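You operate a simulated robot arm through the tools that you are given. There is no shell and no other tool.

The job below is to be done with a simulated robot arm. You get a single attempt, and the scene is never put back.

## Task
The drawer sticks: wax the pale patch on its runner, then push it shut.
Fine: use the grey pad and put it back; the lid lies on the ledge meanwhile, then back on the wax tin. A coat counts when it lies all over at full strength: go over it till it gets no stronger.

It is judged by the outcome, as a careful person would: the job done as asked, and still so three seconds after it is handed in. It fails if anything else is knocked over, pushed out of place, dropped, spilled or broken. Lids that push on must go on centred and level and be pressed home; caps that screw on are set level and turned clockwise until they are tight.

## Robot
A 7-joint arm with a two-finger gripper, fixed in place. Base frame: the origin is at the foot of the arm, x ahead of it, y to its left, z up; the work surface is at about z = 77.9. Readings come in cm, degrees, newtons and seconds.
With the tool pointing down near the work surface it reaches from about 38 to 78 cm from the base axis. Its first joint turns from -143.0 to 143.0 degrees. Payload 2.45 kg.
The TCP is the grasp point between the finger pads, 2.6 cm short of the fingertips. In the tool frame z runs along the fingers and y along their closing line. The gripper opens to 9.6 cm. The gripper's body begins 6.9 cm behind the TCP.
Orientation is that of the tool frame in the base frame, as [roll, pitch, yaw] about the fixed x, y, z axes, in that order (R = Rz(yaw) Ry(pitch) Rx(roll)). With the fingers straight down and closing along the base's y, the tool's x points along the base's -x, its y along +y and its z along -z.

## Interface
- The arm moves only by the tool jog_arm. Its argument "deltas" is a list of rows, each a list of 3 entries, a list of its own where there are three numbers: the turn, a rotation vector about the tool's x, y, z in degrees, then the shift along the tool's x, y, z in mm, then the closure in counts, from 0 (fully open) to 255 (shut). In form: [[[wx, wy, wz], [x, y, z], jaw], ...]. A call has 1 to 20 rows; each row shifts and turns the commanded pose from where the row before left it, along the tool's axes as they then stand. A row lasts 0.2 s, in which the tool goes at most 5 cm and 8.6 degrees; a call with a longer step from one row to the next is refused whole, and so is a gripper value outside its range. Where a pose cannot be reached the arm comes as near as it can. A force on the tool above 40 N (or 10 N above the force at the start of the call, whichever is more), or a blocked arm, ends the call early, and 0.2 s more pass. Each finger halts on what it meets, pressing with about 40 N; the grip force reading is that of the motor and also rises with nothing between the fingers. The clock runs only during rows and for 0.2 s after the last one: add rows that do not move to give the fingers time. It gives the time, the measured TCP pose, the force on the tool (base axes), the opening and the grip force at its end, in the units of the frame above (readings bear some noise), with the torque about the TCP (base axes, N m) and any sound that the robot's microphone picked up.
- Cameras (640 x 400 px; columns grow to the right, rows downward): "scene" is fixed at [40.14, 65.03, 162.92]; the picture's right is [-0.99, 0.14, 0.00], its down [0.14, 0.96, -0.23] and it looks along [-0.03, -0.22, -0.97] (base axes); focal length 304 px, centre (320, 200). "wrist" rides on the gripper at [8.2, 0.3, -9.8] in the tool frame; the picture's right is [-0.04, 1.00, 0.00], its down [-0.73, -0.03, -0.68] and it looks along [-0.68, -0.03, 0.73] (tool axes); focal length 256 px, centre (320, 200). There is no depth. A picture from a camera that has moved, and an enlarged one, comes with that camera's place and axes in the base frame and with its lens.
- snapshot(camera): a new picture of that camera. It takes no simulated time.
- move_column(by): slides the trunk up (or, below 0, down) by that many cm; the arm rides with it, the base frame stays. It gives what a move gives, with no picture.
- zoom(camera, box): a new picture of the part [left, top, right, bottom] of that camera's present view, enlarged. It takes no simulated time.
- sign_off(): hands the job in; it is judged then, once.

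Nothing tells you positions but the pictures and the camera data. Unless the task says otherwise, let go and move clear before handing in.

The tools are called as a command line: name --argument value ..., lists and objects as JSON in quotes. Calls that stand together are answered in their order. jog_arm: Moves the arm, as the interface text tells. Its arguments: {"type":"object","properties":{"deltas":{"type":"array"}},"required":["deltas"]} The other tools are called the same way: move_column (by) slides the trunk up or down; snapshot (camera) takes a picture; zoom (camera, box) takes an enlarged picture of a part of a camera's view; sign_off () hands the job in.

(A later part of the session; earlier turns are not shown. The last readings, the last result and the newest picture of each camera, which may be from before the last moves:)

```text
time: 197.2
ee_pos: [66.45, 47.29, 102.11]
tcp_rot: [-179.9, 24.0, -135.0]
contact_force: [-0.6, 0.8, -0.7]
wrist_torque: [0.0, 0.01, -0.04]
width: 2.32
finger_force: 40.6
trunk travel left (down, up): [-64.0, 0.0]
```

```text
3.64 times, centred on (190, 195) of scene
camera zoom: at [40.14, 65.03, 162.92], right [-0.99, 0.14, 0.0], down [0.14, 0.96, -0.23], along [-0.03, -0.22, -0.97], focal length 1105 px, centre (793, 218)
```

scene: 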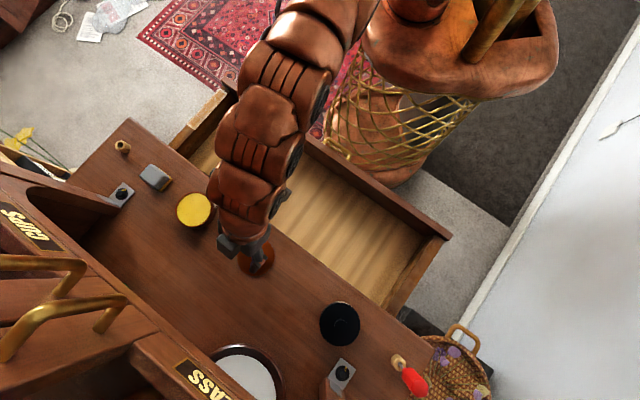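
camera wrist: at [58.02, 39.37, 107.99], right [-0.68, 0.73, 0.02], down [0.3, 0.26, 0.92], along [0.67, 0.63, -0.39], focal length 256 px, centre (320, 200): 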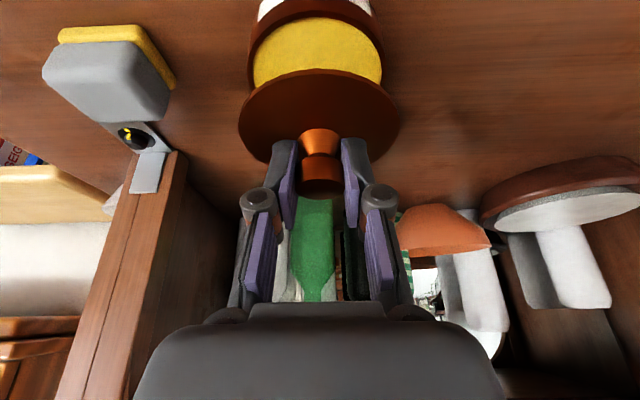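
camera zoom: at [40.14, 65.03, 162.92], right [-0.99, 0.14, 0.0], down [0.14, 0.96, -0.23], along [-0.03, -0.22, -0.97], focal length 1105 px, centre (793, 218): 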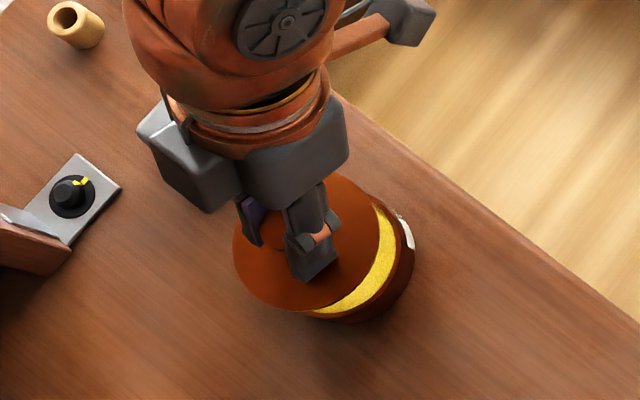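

jog_arm --deltas '[[[0, 0, 0], [6.3, 0, 13.1], 255], [[0, 0, 0], [6.2, 0, 13.1], 255], [[0, 0, 0], [0, 0, 0], 255], [[0, 0, 0], [0, 0, 0], 255]]'

snapshot --camera "wrist"

zoom --camera "scene" --box '[120, 140, 260, 250]'

zoom --camera "wrist" --box '[210, 0, 430, 170]'

```text
time: 198.2
ee_pos: [66.29, 47.25, 99.32]
tcp_rot: [-179.9, 24.0, -134.9]
contact_force: [0.2, -0.4, -0.4]
wrist_torque: [-0.03, 0.01, -0.01]
width: 2.35
finger_force: 40.2
trunk travel left (down, up): [-64.0, 0.0]
```

```text
taken
camera wrist: at [57.96, 39.25, 105.11], right [-0.68, 0.73, 0.02], down [0.3, 0.26, 0.92], along [0.67, 0.63, -0.39], focal length 256 px, centre (320, 200)
```

wrist: 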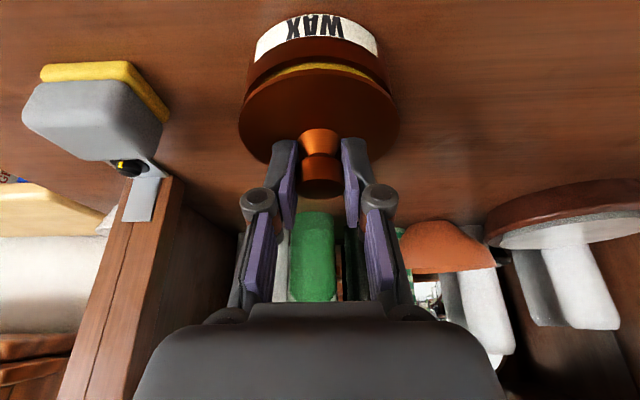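

```text
3.64 times, centred on (190, 195) of scene
camera zoom: at [40.14, 65.03, 162.92], right [-0.99, 0.14, 0.0], down [0.14, 0.96, -0.23], along [-0.03, -0.22, -0.97], focal length 1105 px, centre (793, 218)
```

zoom: 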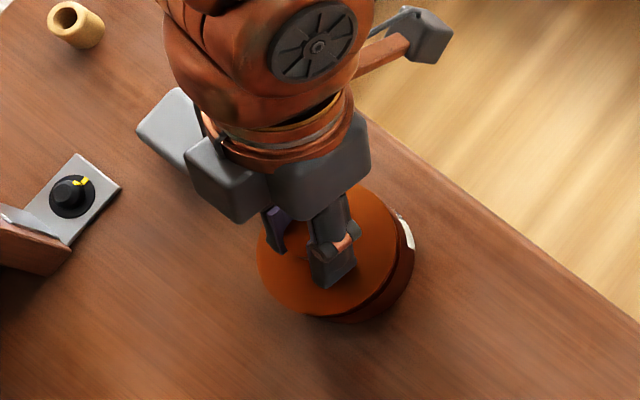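

```text
2.35 times, centred on (320, 85) of wrist
camera zoom: at [57.96, 39.25, 105.11], right [-0.68, 0.73, 0.02], down [0.3, 0.26, 0.92], along [0.67, 0.63, -0.39], focal length 602 px, centre (320, 471)
```

zoom: 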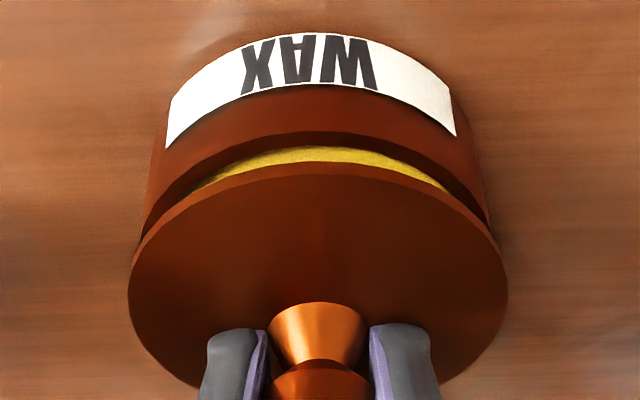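

Lid and tin line up well. I'll nudge half a millimetre and lower slowly, watching the forces.

jog_arm --deltas '[[[0, 0, 0], [0.5, 0.5, 2.9], 255], [[0, 0, 0], [0.8, 0, 1.8], 255], [[0, 0, 0], [0, 0, 0], 255]]'

jog_arm --deltas '[[[0, 0, 0], [0.8, 0, 1.8], 255], [[0, 0, 0], [0, 0, 0], 255]]'

zoom --camera "wrist" --box '[210, 0, 430, 170]'

```text
time: 199.0
ee_pos: [66.34, 47.28, 98.84]
tcp_rot: [180.0, 23.9, -134.9]
contact_force: [0.3, 0.5, 0.0]
wrist_torque: [-0.02, -0.01, -0.03]
width: 2.36
finger_force: 39.9
trunk travel left (down, up): [-64.0, 0.0]
```

```text
time: 199.6
ee_pos: [66.27, 47.31, 98.7]
tcp_rot: [-180.0, 23.9, -134.8]
contact_force: [-0.7, -0.7, -0.3]
wrist_torque: [-0.03, 0.0, 0.0]
width: 2.34
finger_force: 40.1
trunk travel left (down, up): [-64.0, 0.0]
```

```text
2.35 times, centred on (320, 85) of wrist
camera zoom: at [57.94, 39.35, 104.5], right [-0.68, 0.73, 0.02], down [0.3, 0.26, 0.92], along [0.67, 0.63, -0.39], focal length 602 px, centre (320, 471)
```

zoom: 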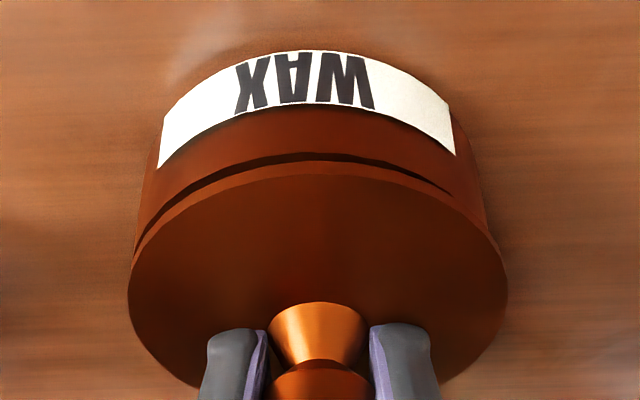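

jog_arm --deltas '[[[0, 0, 0], [0, -0.7, 0], 255], [[0, 0, 0], [0.4, 0, 0.9], 255], [[0, 0, 0], [0, 0, 0], 255]]'

zoom --camera "wrist" --box '[210, 0, 430, 170]'

zoom --camera "scene" --box '[160, 180, 230, 240]'

```text
time: 200.4
ee_pos: [66.38, 47.2, 98.53]
tcp_rot: [-180.0, 24.1, -134.8]
contact_force: [-0.7, 0.4, -0.7]
wrist_torque: [0.02, -0.03, 0.03]
width: 2.31
finger_force: 39.5
trunk travel left (down, up): [-64.0, 0.0]
```

```text
2.35 times, centred on (320, 85) of wrist
camera zoom: at [58.01, 39.28, 104.35], right [-0.68, 0.73, 0.02], down [0.3, 0.26, 0.92], along [0.67, 0.63, -0.39], focal length 602 px, centre (320, 471)
```

zoom: 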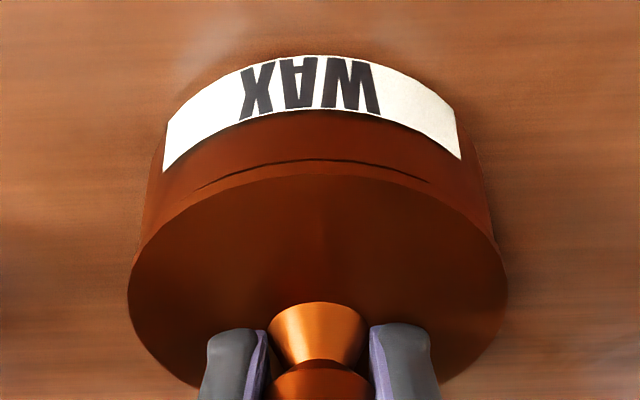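

```text
6.67 times, centred on (195, 210) of scene
camera zoom: at [40.14, 65.03, 162.92], right [-0.99, 0.14, 0.0], down [0.14, 0.96, -0.23], along [-0.03, -0.22, -0.97], focal length 2026 px, centre (1153, 133)
```

zoom: 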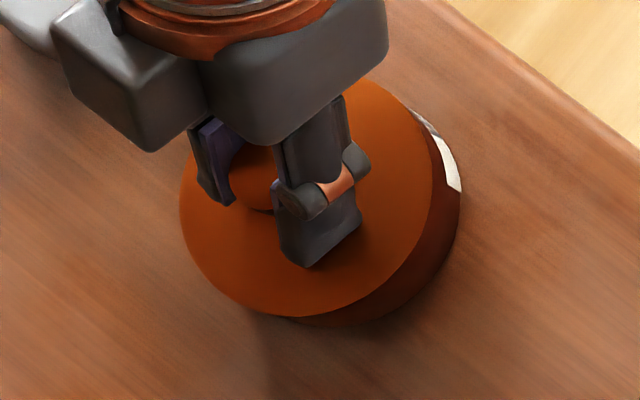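

jog_arm --deltas '[[[0, 0, 0], [0.4, 0, 0.9], 255], [[0, 0, 0], [0, 0, 0], 255]]'

jog_arm --deltas '[[[0, 0, 0], [0.4, 0, 0.9], 255], [[0, 0, 0], [0, 0, 0], 255]]'

zoom --camera "wrist" --box '[210, 0, 430, 170]'

```text
time: 201.0
ee_pos: [66.28, 47.07, 98.35]
tcp_rot: [180.0, 23.9, -135.0]
contact_force: [0.0, 0.3, -1.3]
wrist_torque: [0.05, -0.02, 0.03]
width: 2.35
finger_force: 40.1
trunk travel left (down, up): [-64.0, 0.0]
```

```text
time: 201.6
ee_pos: [66.29, 47.2, 98.32]
tcp_rot: [179.9, 24.1, -135.0]
contact_force: [-0.2, -0.1, -0.4]
wrist_torque: [0.02, -0.01, 0.01]
width: 2.34
finger_force: 39.9
trunk travel left (down, up): [-64.0, 0.0]
```

```text
2.35 times, centred on (320, 85) of wrist
camera zoom: at [57.97, 39.3, 104.19], right [-0.68, 0.73, 0.02], down [0.3, 0.26, 0.92], along [0.67, 0.63, -0.39], focal length 602 px, centre (320, 471)
```

zoom: 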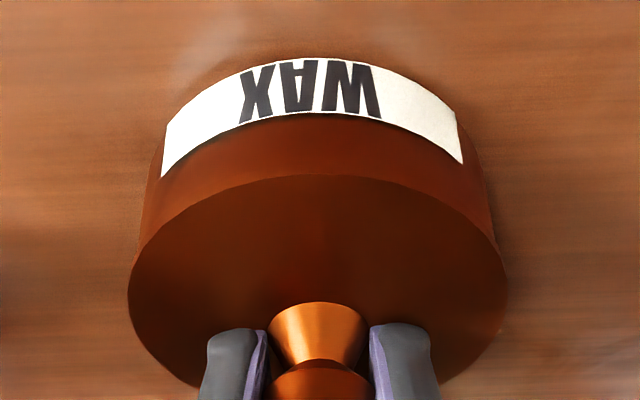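

jog_arm --deltas '[[[0, 0, 0], [0.4, 0, 0.9], 255], [[0, 0, 0], [0, 0, 0], 255]]'

jog_arm --deltas '[[[0, 0, 0], [0.4, 0, 0.8], 255], [[0, 0, 0], [0, 0, 0], 255]]'

```text
time: 202.2
ee_pos: [66.35, 47.19, 98.19]
tcp_rot: [-180.0, 24.1, -134.9]
contact_force: [-0.4, 0.0, 2.6]
wrist_torque: [-0.06, 0.06, 0.01]
width: 2.36
finger_force: 40.3
trunk travel left (down, up): [-64.0, 0.0]
```

```text
time: 202.8
ee_pos: [66.33, 47.2, 98.25]
tcp_rot: [-179.9, 24.2, -134.9]
contact_force: [-0.3, 0.4, 10.1]
wrist_torque: [-0.13, 0.12, 0.0]
width: 2.33
finger_force: 39.4
trunk travel left (down, up): [-64.0, 0.0]
```

jog_arm --deltas '[[[0, 0, 0], [0.3, 0, 0.7], 255], [[0, 0, 0], [0, 0, 0], 255]]'

jog_arm --deltas '[[[0, 0, 0], [0.3, 0, 0.6], 255], [[0, 0, 0], [0, 0, 0], 255]]'

zoom --camera "wrist" --box '[210, 0, 430, 170]'

```text
time: 203.4
ee_pos: [66.35, 47.22, 98.24]
tcp_rot: [180.0, 24.2, -134.9]
contact_force: [1.4, -0.2, 18.7]
wrist_torque: [-0.17, 0.13, -0.02]
width: 2.31
finger_force: 39.8
trunk travel left (down, up): [-64.0, 0.0]
```

```text
time: 204.0
ee_pos: [66.44, 47.17, 98.31]
tcp_rot: [180.0, 24.2, -135.0]
contact_force: [3.6, 2.6, 27.8]
wrist_torque: [-0.02, 0.05, 0.03]
width: 2.36
finger_force: 40.3
trunk travel left (down, up): [-64.0, 0.0]
```

```text
2.35 times, centred on (320, 85) of wrist
camera zoom: at [57.94, 39.26, 104.04], right [-0.68, 0.73, 0.02], down [0.3, 0.26, 0.92], along [0.67, 0.63, -0.39], focal length 602 px, centre (320, 471)
```

zoom: 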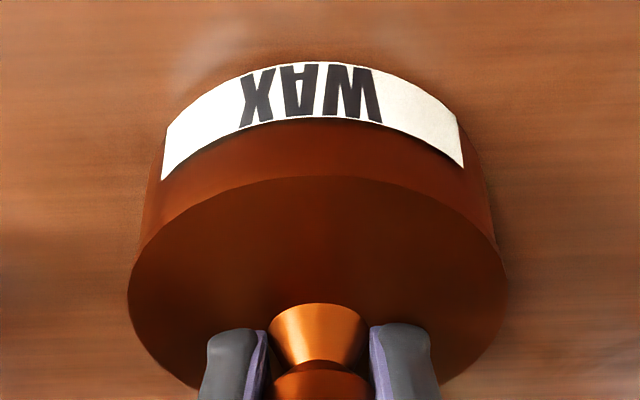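

jog_arm --deltas '[[[0, 0, 0], [0.2, 0, 0.5], 255], [[0, 0, 0], [0, 0, 0], 255]]'

```text
time: 204.6
ee_pos: [66.19, 47.26, 98.26]
tcp_rot: [179.9, 24.3, -134.9]
contact_force: [7.6, 8.7, 32.8]
wrist_torque: [0.23, -0.19, 0.0]
width: 2.34
finger_force: 40.3
trunk travel left (down, up): [-64.0, 0.0]
```

jog_arm --deltas '[[[0, 0, 0], [-0.9, 0, -2.0], 255], [[0, 0, 0], [0, 0, 0], 255]]'

```text
time: 205.2
ee_pos: [66.2, 47.27, 98.32]
tcp_rot: [-180.0, 24.1, -134.9]
contact_force: [9.7, 8.3, 23.5]
wrist_torque: [0.56, -0.55, -0.03]
width: 2.34
finger_force: 40.4
trunk travel left (down, up): [-64.0, 0.0]
```

jog_arm --deltas '[[[0, 0, 0], [-0.5, 0, -1.1], 255], [[0, 0, 0], [0, 0, 0], 255]]'

```text
time: 205.8
ee_pos: [66.12, 47.11, 98.31]
tcp_rot: [179.9, 23.9, -134.9]
contact_force: [6.5, 4.8, 13.8]
wrist_torque: [0.43, -0.49, -0.03]
width: 2.33
finger_force: 40.1
trunk travel left (down, up): [-64.0, 0.0]
```

jog_arm --deltas '[[[0, 0, 0], [-0.5, 0, -1.0], 255], [[0, 0, 0], [0, 0, 0], 255]]'

```text
time: 206.4
ee_pos: [66.23, 47.19, 98.14]
tcp_rot: [179.9, 23.7, -134.9]
contact_force: [1.6, -0.6, 1.0]
wrist_torque: [0.07, -0.19, -0.07]
width: 2.32
finger_force: 40.0
trunk travel left (down, up): [-64.0, 0.0]
```

jog_arm --deltas '[[[0, 0, 0], [0, 0, 0], 230], [[0, 0, 0], [0, 0, 0], 180], [[0, 0, 0], [0, 0, 0], 110], [[0, 0, 0], [0, 0, 0], 110], [[0, 0, 0], [0, 0, 0], 110]]'

snapshot --camera "wrist"

zoom --camera "scene" --box '[160, 180, 230, 240]'

```text
time: 207.6
ee_pos: [66.3, 47.09, 98.48]
tcp_rot: [179.9, 24.0, -134.9]
contact_force: [0.2, -0.2, 0.4]
wrist_torque: [-0.01, -0.02, -0.05]
width: 5.47
finger_force: 0.1
trunk travel left (down, up): [-64.0, 0.0]
```

```text
taken
camera wrist: at [57.95, 39.28, 104.25], right [-0.68, 0.73, 0.02], down [0.3, 0.26, 0.92], along [0.67, 0.63, -0.39], focal length 256 px, centre (320, 200)
```

wrist: 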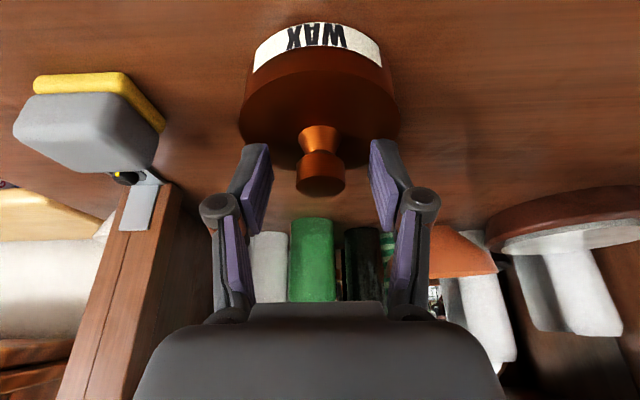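

```text
6.67 times, centred on (195, 210) of scene
camera zoom: at [40.14, 65.03, 162.92], right [-0.99, 0.14, 0.0], down [0.14, 0.96, -0.23], along [-0.03, -0.22, -0.97], focal length 2026 px, centre (1153, 133)
```

zoom: 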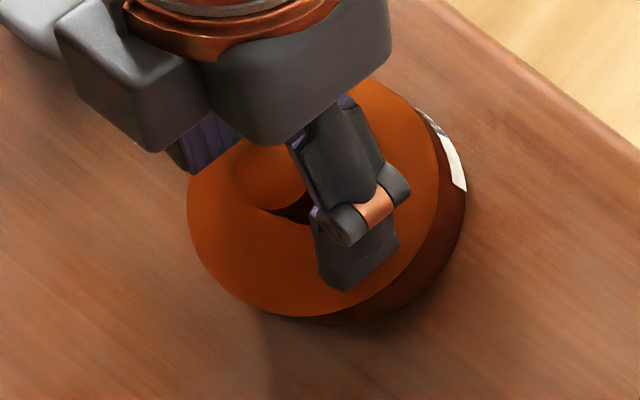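

The lid is back on, level and pressed home. I'll rise clear, check the counter, and then move around in front of the drawer.

jog_arm --deltas '[[[0, 0, 0], [-6.1, 0, -13.7], 110], [[0, 0, 0], [-14, 0, -32], 110], [[0, 0, 0], [-16.3, 0, -36.5], 150], [[0, 0, 0], [30.4, 24.2, -13.6], 200], [[0, 0, 0], [30.4, 24.2, -13.6], 255], [[0, 0, 0], [30.4, 24.2, -13.6], 255], [[0, 0, 0], [30.4, 24.2, -13.6], 255], [[0, 0, 0], [30.4, 24.2, -13.6], 255], [[0, 0, 0], [30.4, 24.2, -13.6], 255], [[0, 6, 0], [0, 0, 0], 255], [[0, 6, 0], [0, 0, 0], 255], [[0, 0, 0], [0, 0, 0], 255]]'

snapshot --camera "wrist"

snapshot --camera "scene"

zoom --camera "scene" --box '[120, 140, 260, 250]'

```text
time: 210.2
ee_pos: [41.87, 43.26, 107.36]
tcp_rot: [179.9, 11.9, -134.8]
contact_force: [0.4, 0.9, 0.6]
wrist_torque: [-0.01, -0.02, 0.0]
width: 0.02
finger_force: 28.0
trunk travel left (down, up): [-64.0, 0.0]
```

```text
taken
camera wrist: at [34.54, 36.36, 115.45], right [-0.68, 0.73, 0.01], down [0.43, 0.39, 0.82], along [0.59, 0.56, -0.58], focal length 256 px, centre (320, 200)
```

wrist: 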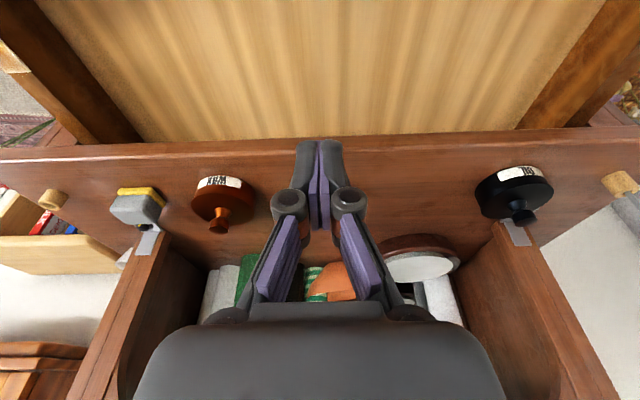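

```text
taken
```

scene: 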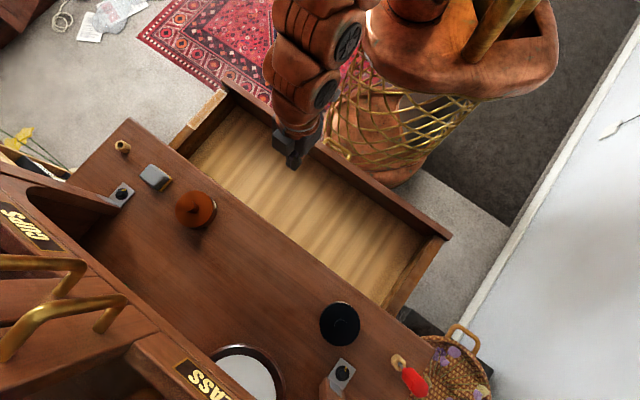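

```text
3.64 times, centred on (190, 195) of scene
camera zoom: at [40.14, 65.03, 162.92], right [-0.99, 0.14, 0.0], down [0.14, 0.96, -0.23], along [-0.03, -0.22, -0.97], focal length 1105 px, centre (793, 218)
```

zoom: 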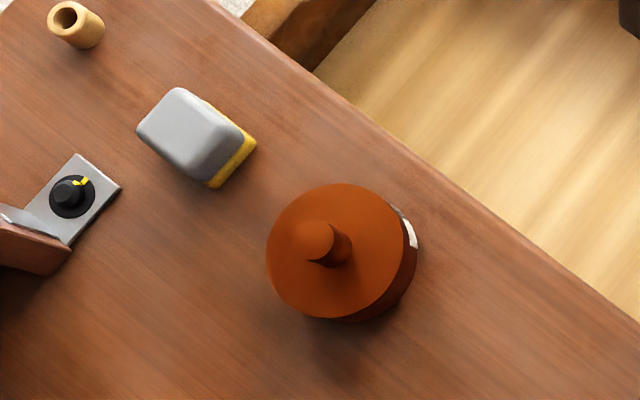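

zoom --camera "scene" --box '[180, 80, 230, 140]'

zoom --camera "scene" --box '[220, 70, 470, 320]'

```text
6.67 times, centred on (205, 110) of scene
camera zoom: at [40.14, 65.03, 162.92], right [-0.99, 0.14, 0.0], down [0.14, 0.96, -0.23], along [-0.03, -0.22, -0.97], focal length 2026 px, centre (1087, 800)
```

zoom: 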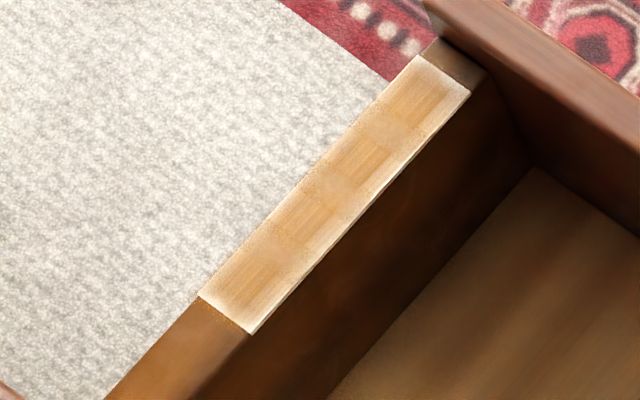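

```text
1.60 times, centred on (345, 195) of scene
camera zoom: at [40.14, 65.03, 162.92], right [-0.99, 0.14, 0.0], down [0.14, 0.96, -0.23], along [-0.03, -0.22, -0.97], focal length 486 px, centre (280, 208)
```

zoom: 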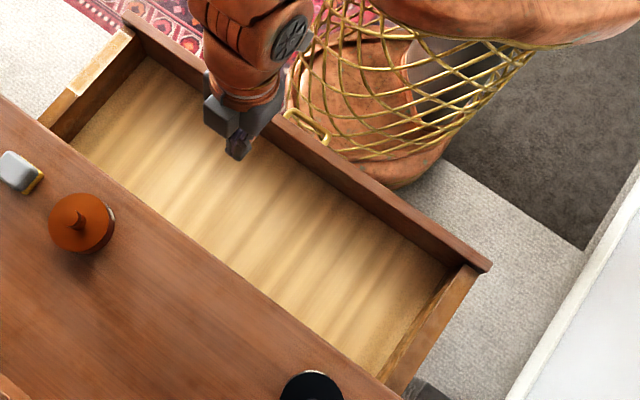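

Before pushing the drawer shut, I want a closer look at the waxed patch's edges with the wrist camera.

jog_arm --deltas '[[[0, 6, 0], [0, -40, 0], 255], [[0, 6, 0], [0, -40, 0], 255], [[0, 0, 0], [8, -40, 0], 255], [[0, 0, 0], [8, -40, 0], 255], [[0, 0, 0], [8, -40, 0], 255], [[0, 0, 0], [8, -40, 0], 255], [[0, 0, 0], [8, -40, 0], 255], [[0, 0, 0], [8, -40, 0], 255], [[0, 0, 0], [0, -33, 0], 255], [[0, 0, 0], [0, 0, 0], 255], [[0, 0, 0], [0, 0, 0], 255]]'

snapshot --camera "wrist"

```text
time: 212.6
ee_pos: [63.4, 14.99, 107.24]
tcp_rot: [-179.9, -0.1, -134.9]
contact_force: [-0.4, -0.2, 0.0]
wrist_torque: [-0.02, -0.02, 0.06]
width: 0.01
finger_force: 28.4
trunk travel left (down, up): [-64.0, 0.0]
```

```text
taken
camera wrist: at [57.43, 9.49, 117.32], right [-0.68, 0.73, 0.0], down [0.54, 0.5, 0.68], along [0.5, 0.46, -0.73], focal length 256 px, centre (320, 200)
```

wrist: 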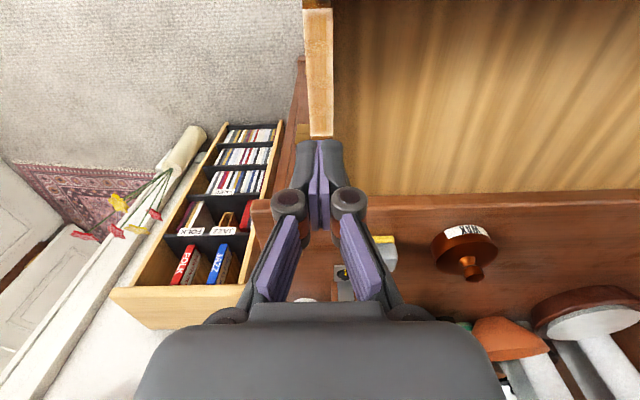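

zoom --camera "wrist" --box '[280, 0, 360, 145]'

zoom --camera "wrist" --box '[290, 0, 350, 45]'

zoom --camera "wrist" --box '[290, 95, 350, 140]'

```text
2.76 times, centred on (320, 72) of wrist
camera zoom: at [57.43, 9.49, 117.32], right [-0.68, 0.73, 0.0], down [0.54, 0.5, 0.68], along [0.5, 0.46, -0.73], focal length 706 px, centre (320, 552)
```

zoom: 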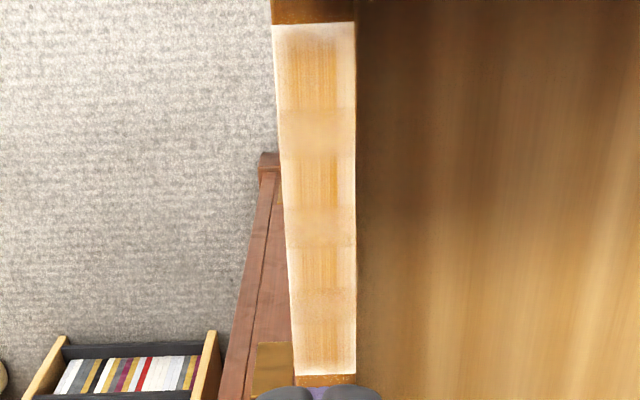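

```text
8.89 times, centred on (320, 22) of wrist
camera zoom: at [57.43, 9.49, 117.32], right [-0.68, 0.73, 0.0], down [0.54, 0.5, 0.68], along [0.5, 0.46, -0.73], focal length 2276 px, centre (320, 1778)
```

zoom: 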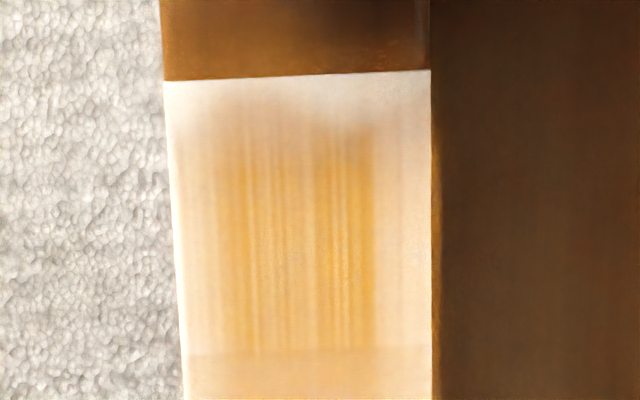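

```text
8.89 times, centred on (320, 118) of wrist
camera zoom: at [57.43, 9.49, 117.32], right [-0.68, 0.73, 0.0], down [0.54, 0.5, 0.68], along [0.5, 0.46, -0.73], focal length 2276 px, centre (320, 933)
```

zoom: 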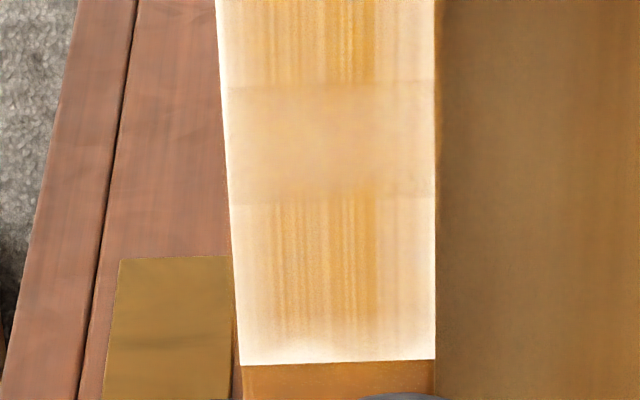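

The paler rim is a uniform half-band fade on every side, with the same full tone over all bands inside it, so the coat is even and saturated. Now I'll move in front of the drawer, still high, to look at its front.

jog_arm --deltas '[[[0, 0, 0], [14.9, 39.1, 3.3], 255], [[0, 0, 0], [14.9, 39.1, 3.3], 255], [[0, 0, 0], [14.9, 39.1, 3.3], 255], [[0, 0, 0], [14.9, 39.1, 3.3], 255], [[0, 0, 0], [14.9, 39.1, 3.3], 255], [[0, 0, 0], [14.9, 39.1, 3.3], 255], [[0, 0, 0], [14.9, 39.1, 3.3], 255], [[0, 0, 0], [14.9, 39.1, 3.3], 255], [[0, 0, 0], [14.9, 39.1, 3.3], 255], [[0, -5, 0], [0, 0, 0], 255], [[0, -5, 0], [0, 0, 0], 255], [[0, 0, 0], [0, 0, 0], 255]]'

snapshot --camera "wrist"

snapshot --camera "scene"

```text
time: 215.2
ee_pos: [29.02, 30.32, 104.29]
tcp_rot: [180.0, 10.0, -134.8]
contact_force: [-0.2, -1.6, 0.0]
wrist_torque: [-0.04, -0.01, 0.01]
width: 0.0
finger_force: 28.4
trunk travel left (down, up): [-64.0, 0.0]
```

```text
taken
camera wrist: at [21.92, 23.59, 112.81], right [-0.68, 0.73, 0.01], down [0.45, 0.41, 0.8], along [0.58, 0.55, -0.6], focal length 256 px, centre (320, 200)
```

wrist: 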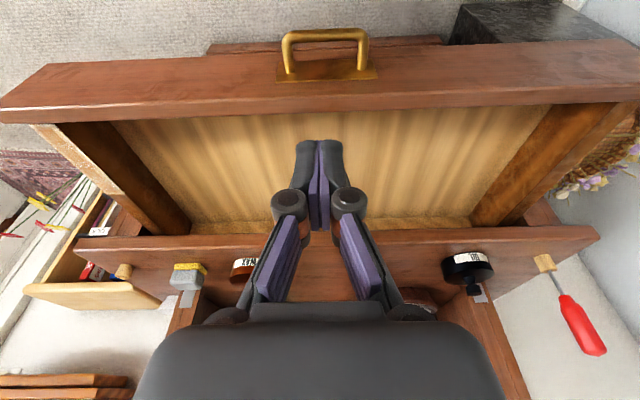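

```text
taken
```

scene: 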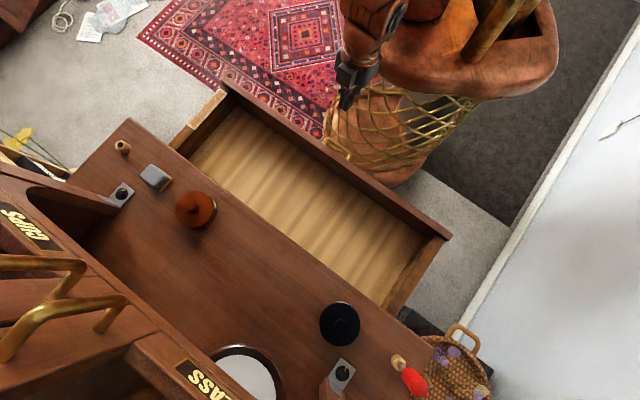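

zoom --camera "wrist" --box '[220, 0, 440, 140]'

```text
2.86 times, centred on (330, 70) of wrist
camera zoom: at [21.92, 23.59, 112.81], right [-0.68, 0.73, 0.01], down [0.45, 0.41, 0.8], along [0.58, 0.55, -0.6], focal length 731 px, centre (291, 571)
```

zoom: 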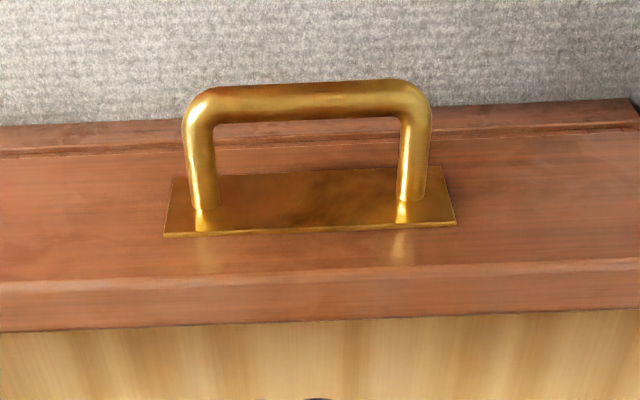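

The drawer front has a brass bow handle at its centre, sticking out about 4 cm. I'll push on the middle of that bow with closed, vertical fingers; first I back off and descend in front of it.

jog_arm --deltas '[[[0, 5, 0], [0, 0, 0], 255], [[0, 5, 0], [0, 0, 0], 255], [[0, 0, 0], [10, 2, 0], 255], [[0, 0, 0], [12, 2, 0], 255], [[0, 0, 0], [0, 0, 35], 255], [[0, 0, 0], [0, 0, 35], 255], [[0, 0, 0], [0, 0, 0], 255], [[0, 0, 0], [0, 0, 0], 255]]'

snapshot --camera "wrist"

snapshot --camera "scene"

```text
time: 217.0
ee_pos: [27.22, 28.93, 97.51]
tcp_rot: [-180.0, 0.0, -134.9]
contact_force: [0.2, 0.8, 0.0]
wrist_torque: [0.01, -0.01, -0.01]
width: 0.0
finger_force: 28.9
trunk travel left (down, up): [-64.0, 0.0]
```

```text
taken
camera wrist: at [21.19, 23.34, 107.43], right [-0.68, 0.73, 0.0], down [0.54, 0.5, 0.68], along [0.5, 0.46, -0.73], focal length 256 px, centre (320, 200)
```

wrist: 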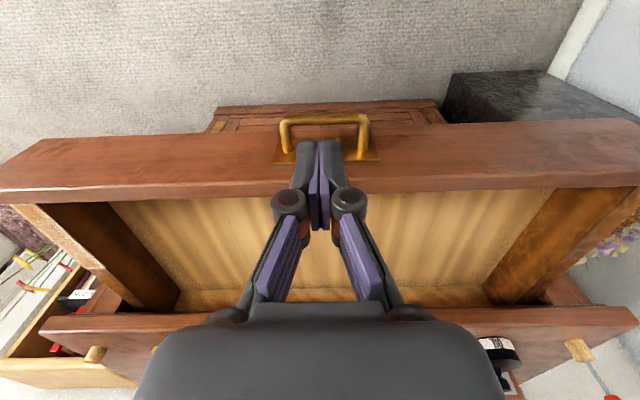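

```text
taken
```

scene: 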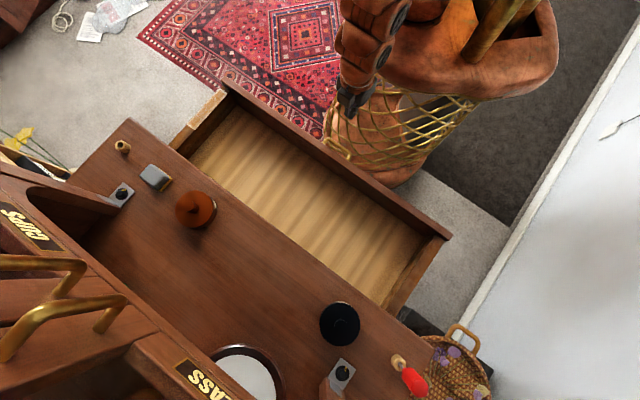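

jog_arm --deltas '[[[0, 0, 0], [0, 2, 35], 255], [[0, 0, 0], [0, 1.5, 35], 255], [[0, 0, 0], [0, 0, 35], 255], [[0, 0, 0], [0, 0, 0], 255], [[0, 0, 0], [0, 0, 0], 255]]'

snapshot --camera "wrist"

```text
time: 218.2
ee_pos: [27.07, 29.41, 87.08]
tcp_rot: [-180.0, 0.0, -134.9]
contact_force: [-1.1, -0.6, -0.2]
wrist_torque: [0.01, 0.04, 0.0]
width: 0.0
finger_force: 28.7
trunk travel left (down, up): [-64.0, 0.0]
```

```text
taken
camera wrist: at [20.99, 23.85, 96.96], right [-0.68, 0.73, 0.0], down [0.54, 0.5, 0.68], along [0.5, 0.46, -0.73], focal length 256 px, centre (320, 200)
```

wrist: 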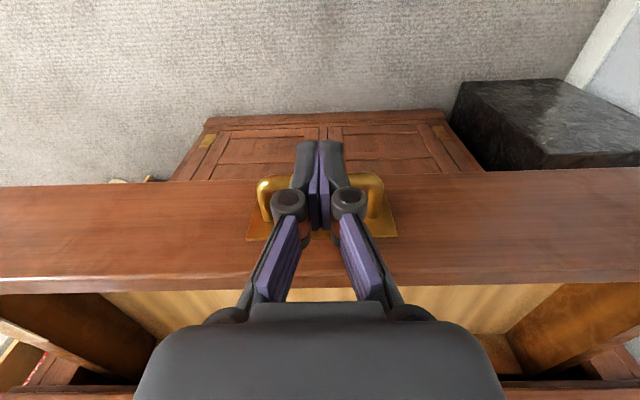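

jog_arm --deltas '[[[0, 0, 0], [0, 0, 18], 255], [[0, 0, 0], [0, 0, 17], 255], [[0, 0, 0], [0, 0, 0], 255], [[0, 0, 0], [0, 0, 0], 255]]'

jog_arm --deltas '[[[0, 0, 0], [-5, 0, 0], 255], [[0, 0, 0], [-5, 0, 0], 255], [[0, 0, 0], [-5, 0, 0], 255], [[0, 0, 0], [-5, 0, 0], 255], [[0, 0, 0], [0, 0, 0], 255]]'

snapshot --camera "wrist"

snapshot --camera "scene"

```text
time: 219.2
ee_pos: [26.93, 29.13, 83.38]
tcp_rot: [-179.9, -0.1, -135.0]
contact_force: [0.0, -0.1, -0.1]
wrist_torque: [0.02, -0.04, -0.04]
width: 0.01
finger_force: 28.7
trunk travel left (down, up): [-64.0, 0.0]
```

```text
time: 220.4
ee_pos: [28.49, 30.55, 83.38]
tcp_rot: [180.0, 0.1, -134.9]
contact_force: [-0.7, -1.8, -0.4]
wrist_torque: [-0.04, -0.02, 0.01]
width: 0.58
finger_force: 28.2
trunk travel left (down, up): [-64.0, 0.0]
```

```text
taken
camera wrist: at [22.47, 25.05, 93.46], right [-0.68, 0.73, 0.0], down [0.54, 0.5, 0.68], along [0.5, 0.46, -0.73], focal length 256 px, centre (320, 200)
```

wrist: 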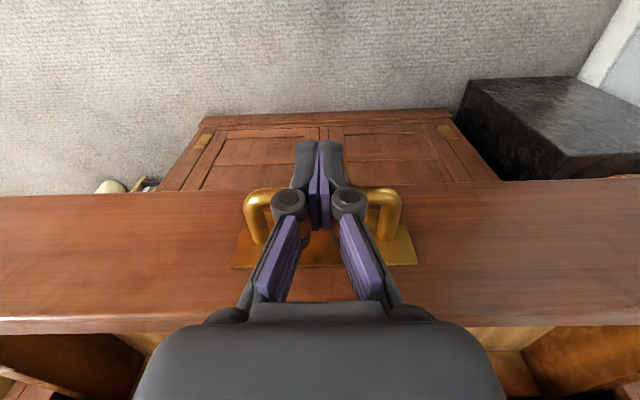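

```text
taken
```

scene: 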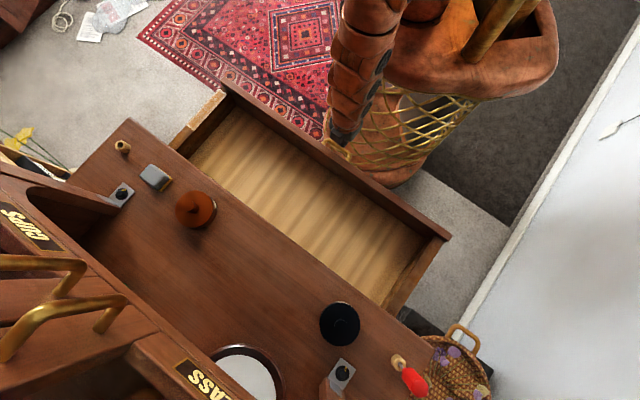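

jog_arm --deltas '[[[0, 0, 0], [-5, 0, 0], 255], [[0, 0, 0], [-5, 0, 0], 255], [[0, 0, 0], [0, 0, 0], 255]]'

zoom --camera "wrist" --box '[220, 120, 420, 280]'

```text
time: 221.2
ee_pos: [29.22, 31.39, 83.46]
tcp_rot: [180.0, 0.1, -134.9]
contact_force: [0.0, -0.4, -0.2]
wrist_torque: [-0.01, -0.02, 0.01]
width: 0.0
finger_force: 28.7
trunk travel left (down, up): [-64.0, 0.0]
```

```text
2.50 times, centred on (320, 200) of wrist
camera zoom: at [23.25, 25.86, 93.47], right [-0.68, 0.73, 0.0], down [0.54, 0.5, 0.68], along [0.5, 0.46, -0.73], focal length 640 px, centre (320, 200)
```

zoom: 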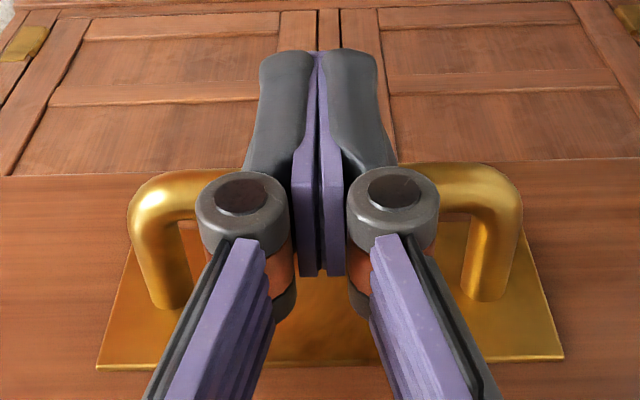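

zoom --camera "scene" --box '[160, 70, 480, 270]'

snapshot --camera "wrist"

```text
2.00 times, centred on (320, 170) of scene
camera zoom: at [40.14, 65.03, 162.92], right [-0.99, 0.14, 0.0], down [0.14, 0.96, -0.23], along [-0.03, -0.22, -0.97], focal length 608 px, centre (320, 260)
```

zoom: 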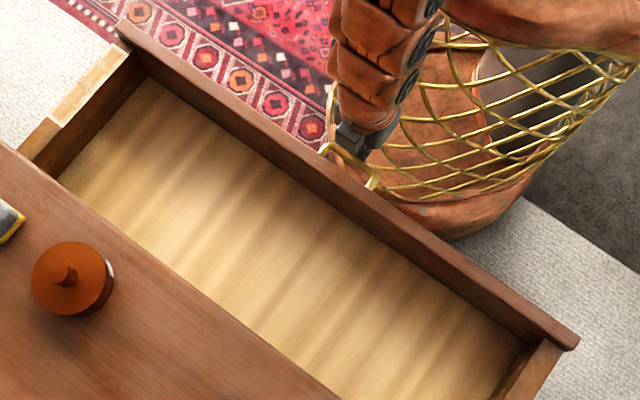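

```text
taken
camera wrist: at [23.25, 25.86, 93.47], right [-0.68, 0.73, 0.0], down [0.54, 0.5, 0.68], along [0.5, 0.46, -0.73], focal length 256 px, centre (320, 200)
```

wrist: 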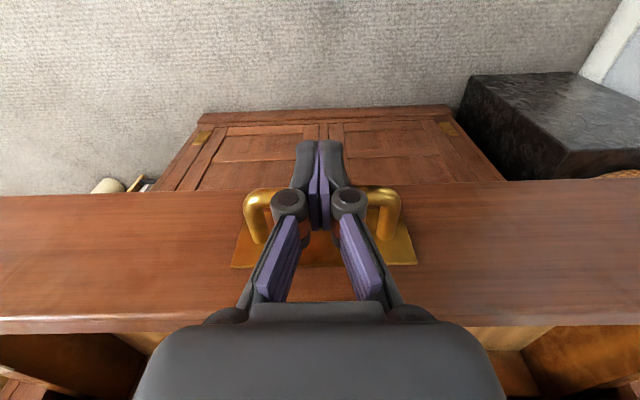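

The drawer is moving in freely with the tool. I'll keep pushing steadily.

jog_arm --deltas '[[[0, 0, 0], [-10, 0, 0], 255], [[0, 0, 0], [-10, 0, 0], 255], [[0, 0, 0], [-10, 0, 0], 255], [[0, 0, 0], [-10, 0, 0], 255], [[0, 0, 0], [-10, 0, 0], 255], [[0, 0, 0], [-10, 0, 0], 255], [[0, 0, 0], [0, 0, 0], 255]]'

snapshot --camera "wrist"

snapshot --camera "scene"

```text
time: 222.8
ee_pos: [33.42, 35.72, 83.59]
tcp_rot: [-179.9, 0.1, -134.9]
contact_force: [0.7, -0.7, -0.7]
wrist_torque: [0.01, 0.01, 0.0]
width: 0.03
finger_force: 28.4
trunk travel left (down, up): [-64.0, 0.0]
```

```text
taken
camera wrist: at [27.42, 30.13, 93.48], right [-0.68, 0.73, 0.0], down [0.54, 0.5, 0.68], along [0.5, 0.46, -0.73], focal length 256 px, centre (320, 200)
```

wrist: 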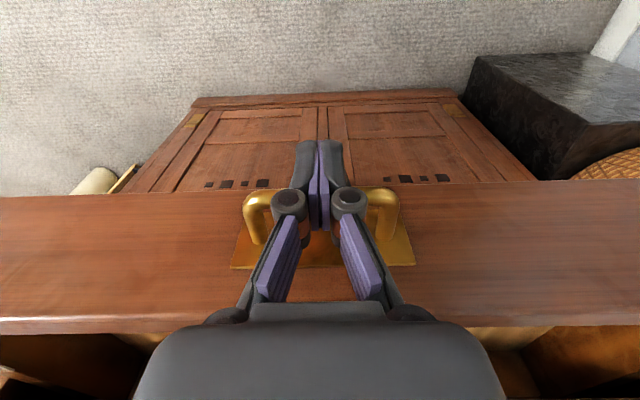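

```text
taken
```

scene: 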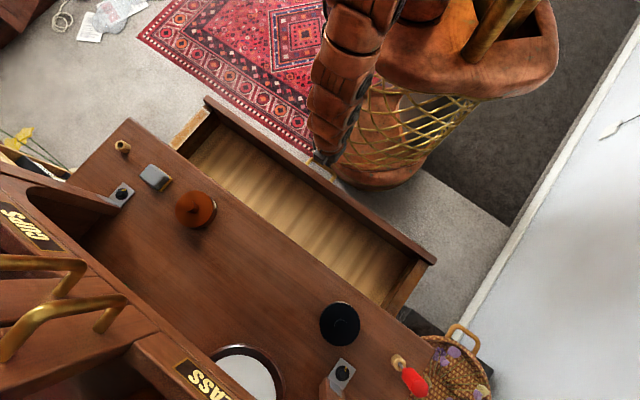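

jog_arm --deltas '[[[0, 0, 0], [-10, 0, 0], 255], [[0, 0, 0], [-10, 0, 0], 255], [[0, 0, 0], [-10, 0, 0], 255], [[0, 0, 0], [-10, 0, 0], 255], [[0, 0, 0], [-10, 0, 0], 255], [[0, 0, 0], [-10, 0, 0], 255], [[0, 0, 0], [-10, 0, 0], 255], [[0, 0, 0], [-10, 0, 0], 255], [[0, 0, 0], [-10, 0, 0], 255], [[0, 0, 0], [-10, 0, 0], 255], [[0, 0, 0], [0, 0, 0], 255]]'

snapshot --camera "wrist"

snapshot --camera "scene"

```text
time: 225.2
ee_pos: [40.55, 42.76, 83.47]
tcp_rot: [180.0, 0.1, -134.9]
contact_force: [-0.3, -0.3, 0.1]
wrist_torque: [0.01, -0.01, 0.05]
width: 0.0
finger_force: 29.0
trunk travel left (down, up): [-64.0, 0.0]
```

```text
taken
camera wrist: at [34.46, 37.2, 93.46], right [-0.68, 0.73, 0.0], down [0.54, 0.5, 0.68], along [0.5, 0.46, -0.73], focal length 256 px, centre (320, 200)
```

wrist: 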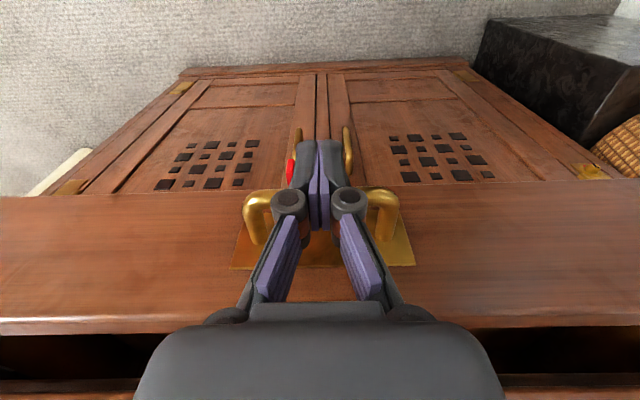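

```text
taken
```

scene: 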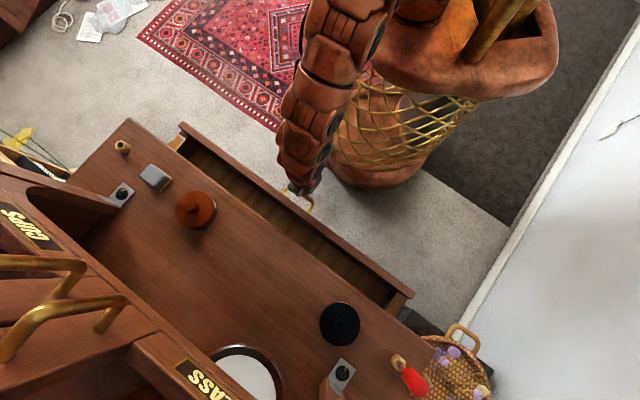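

jog_arm --deltas '[[[0, 0, 0], [-8, 0, 0], 255], [[0, 0, 0], [-8, 0, 0], 255], [[0, 0, 0], [-8, 0, 0], 255], [[0, 0, 0], [-8, 0, 0], 255], [[0, 0, 0], [-8, 0, 0], 255], [[0, 0, 0], [0, 0, 0], 255]]'

snapshot --camera "wrist"

snapshot --camera "scene"

```text
time: 226.6
ee_pos: [43.29, 45.49, 83.44]
tcp_rot: [-180.0, 0.0, -134.9]
contact_force: [-0.7, -0.2, -0.5]
wrist_torque: [0.0, -0.02, 0.01]
width: 0.0
finger_force: 28.2
trunk travel left (down, up): [-64.0, 0.0]
```

```text
taken
camera wrist: at [37.3, 39.97, 93.41], right [-0.68, 0.73, 0.0], down [0.54, 0.5, 0.68], along [0.5, 0.46, -0.73], focal length 256 px, centre (320, 200)
```

wrist: 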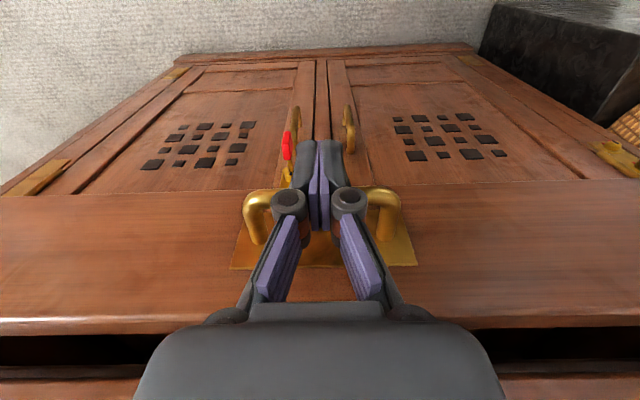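

```text
taken
```

scene: 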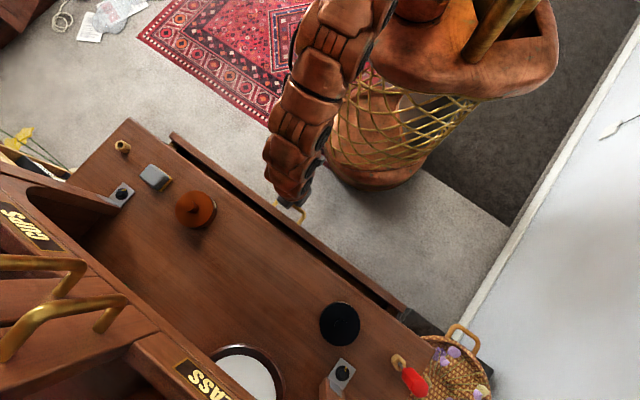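

jog_arm --deltas '[[[0, 0, 0], [-5, 0, 0], 255], [[0, 0, 0], [-5, 0, 0], 255], [[0, 0, 0], [-5, 0, 0], 255], [[0, 0, 0], [-5, 0, 0], 255], [[0, 0, 0], [-5, 0, 0], 255], [[0, 0, 0], [0, 0, 0], 255]]'

zoom --camera "scene" --box '[150, 110, 430, 330]'

snapshot --camera "wrist"

```text
time: 228.0
ee_pos: [45.1, 47.45, 83.31]
tcp_rot: [180.0, 0.1, -134.8]
contact_force: [0.3, 0.0, 0.2]
wrist_torque: [-0.01, 0.01, 0.0]
width: 0.0
finger_force: 28.2
trunk travel left (down, up): [-64.0, 0.0]
```

```text
1.82 times, centred on (290, 220) of scene
camera zoom: at [40.14, 65.03, 162.92], right [-0.99, 0.14, 0.0], down [0.14, 0.96, -0.23], along [-0.03, -0.22, -0.97], focal length 553 px, centre (374, 164)
```

zoom: 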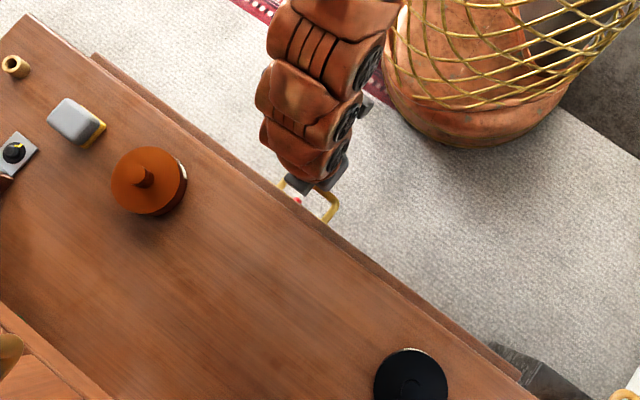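

```text
taken
camera wrist: at [39.01, 41.79, 93.42], right [-0.68, 0.73, 0.0], down [0.54, 0.5, 0.68], along [0.5, 0.46, -0.73], focal length 256 px, centre (320, 200)
```

wrist: 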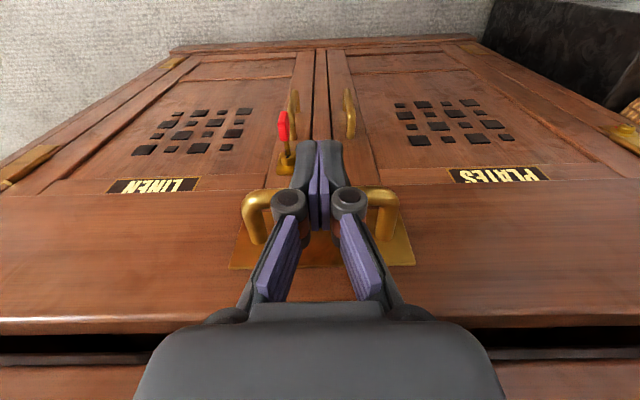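

jog_arm --deltas '[[[0, 0, 0], [-4, 0, 0], 255], [[0, 0, 0], [-4, 0, 0], 255], [[0, 0, 0], [-4, 0, 0], 255], [[0, 0, 0], [-4, 0, 0], 255], [[0, 0, 0], [0, 0, 0], 255]]'

snapshot --camera "wrist"

zoom --camera "scene" --box '[150, 110, 430, 330]'

```text
time: 229.2
ee_pos: [46.21, 48.46, 83.51]
tcp_rot: [179.9, 0.1, -134.9]
contact_force: [-0.1, -0.5, -0.5]
wrist_torque: [-0.03, 0.05, 0.01]
width: 0.61
finger_force: 28.4
trunk travel left (down, up): [-64.0, 0.0]
```

```text
taken
camera wrist: at [40.16, 42.9, 93.51], right [-0.68, 0.73, 0.0], down [0.54, 0.5, 0.68], along [0.5, 0.46, -0.73], focal length 256 px, centre (320, 200)
```

wrist: 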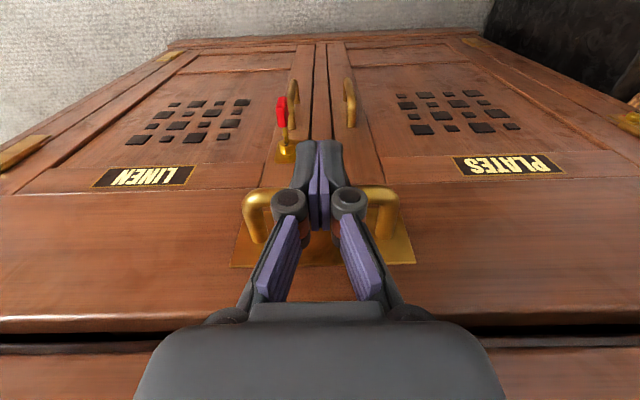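

```text
1.82 times, centred on (290, 220) of scene
camera zoom: at [40.14, 65.03, 162.92], right [-0.99, 0.14, 0.0], down [0.14, 0.96, -0.23], along [-0.03, -0.22, -0.97], focal length 553 px, centre (374, 164)
```

zoom: 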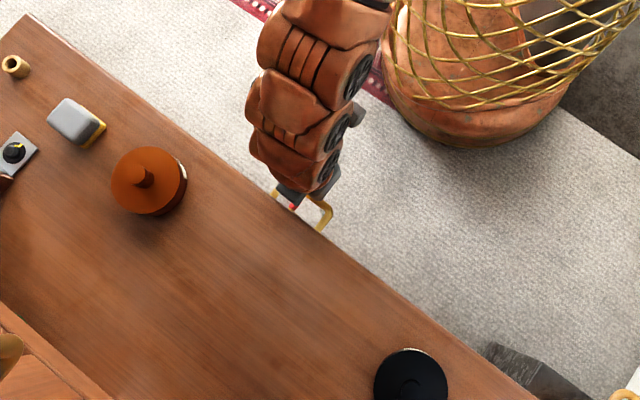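

jog_arm --deltas '[[[0, 0, 0], [-3, 0, 0], 255], [[0, 0, 0], [-3, 0, 0], 255], [[0, 0, 0], [-3, 0, 0], 255], [[0, 0, 0], [0, 0, 0], 255]]'

snapshot --camera "wrist"

```text
time: 230.2
ee_pos: [46.83, 49.0, 83.5]
tcp_rot: [-180.0, 0.0, -134.8]
contact_force: [-1.9, -2.6, -0.2]
wrist_torque: [-0.03, -0.01, 0.01]
width: 0.61
finger_force: 28.5
trunk travel left (down, up): [-64.0, 0.0]
```

```text
taken
camera wrist: at [40.74, 43.5, 93.46], right [-0.68, 0.73, 0.0], down [0.54, 0.5, 0.68], along [0.5, 0.46, -0.73], focal length 256 px, centre (320, 200)
```

wrist: 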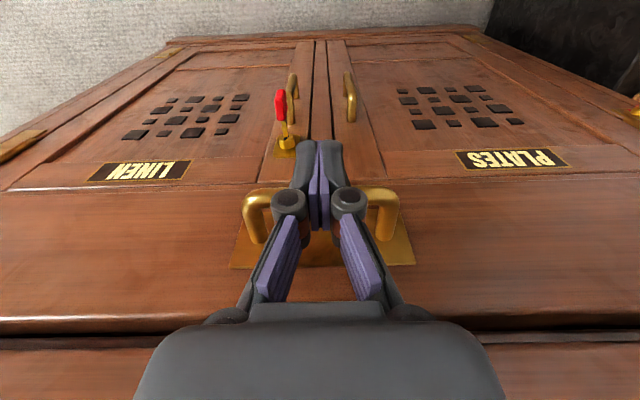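

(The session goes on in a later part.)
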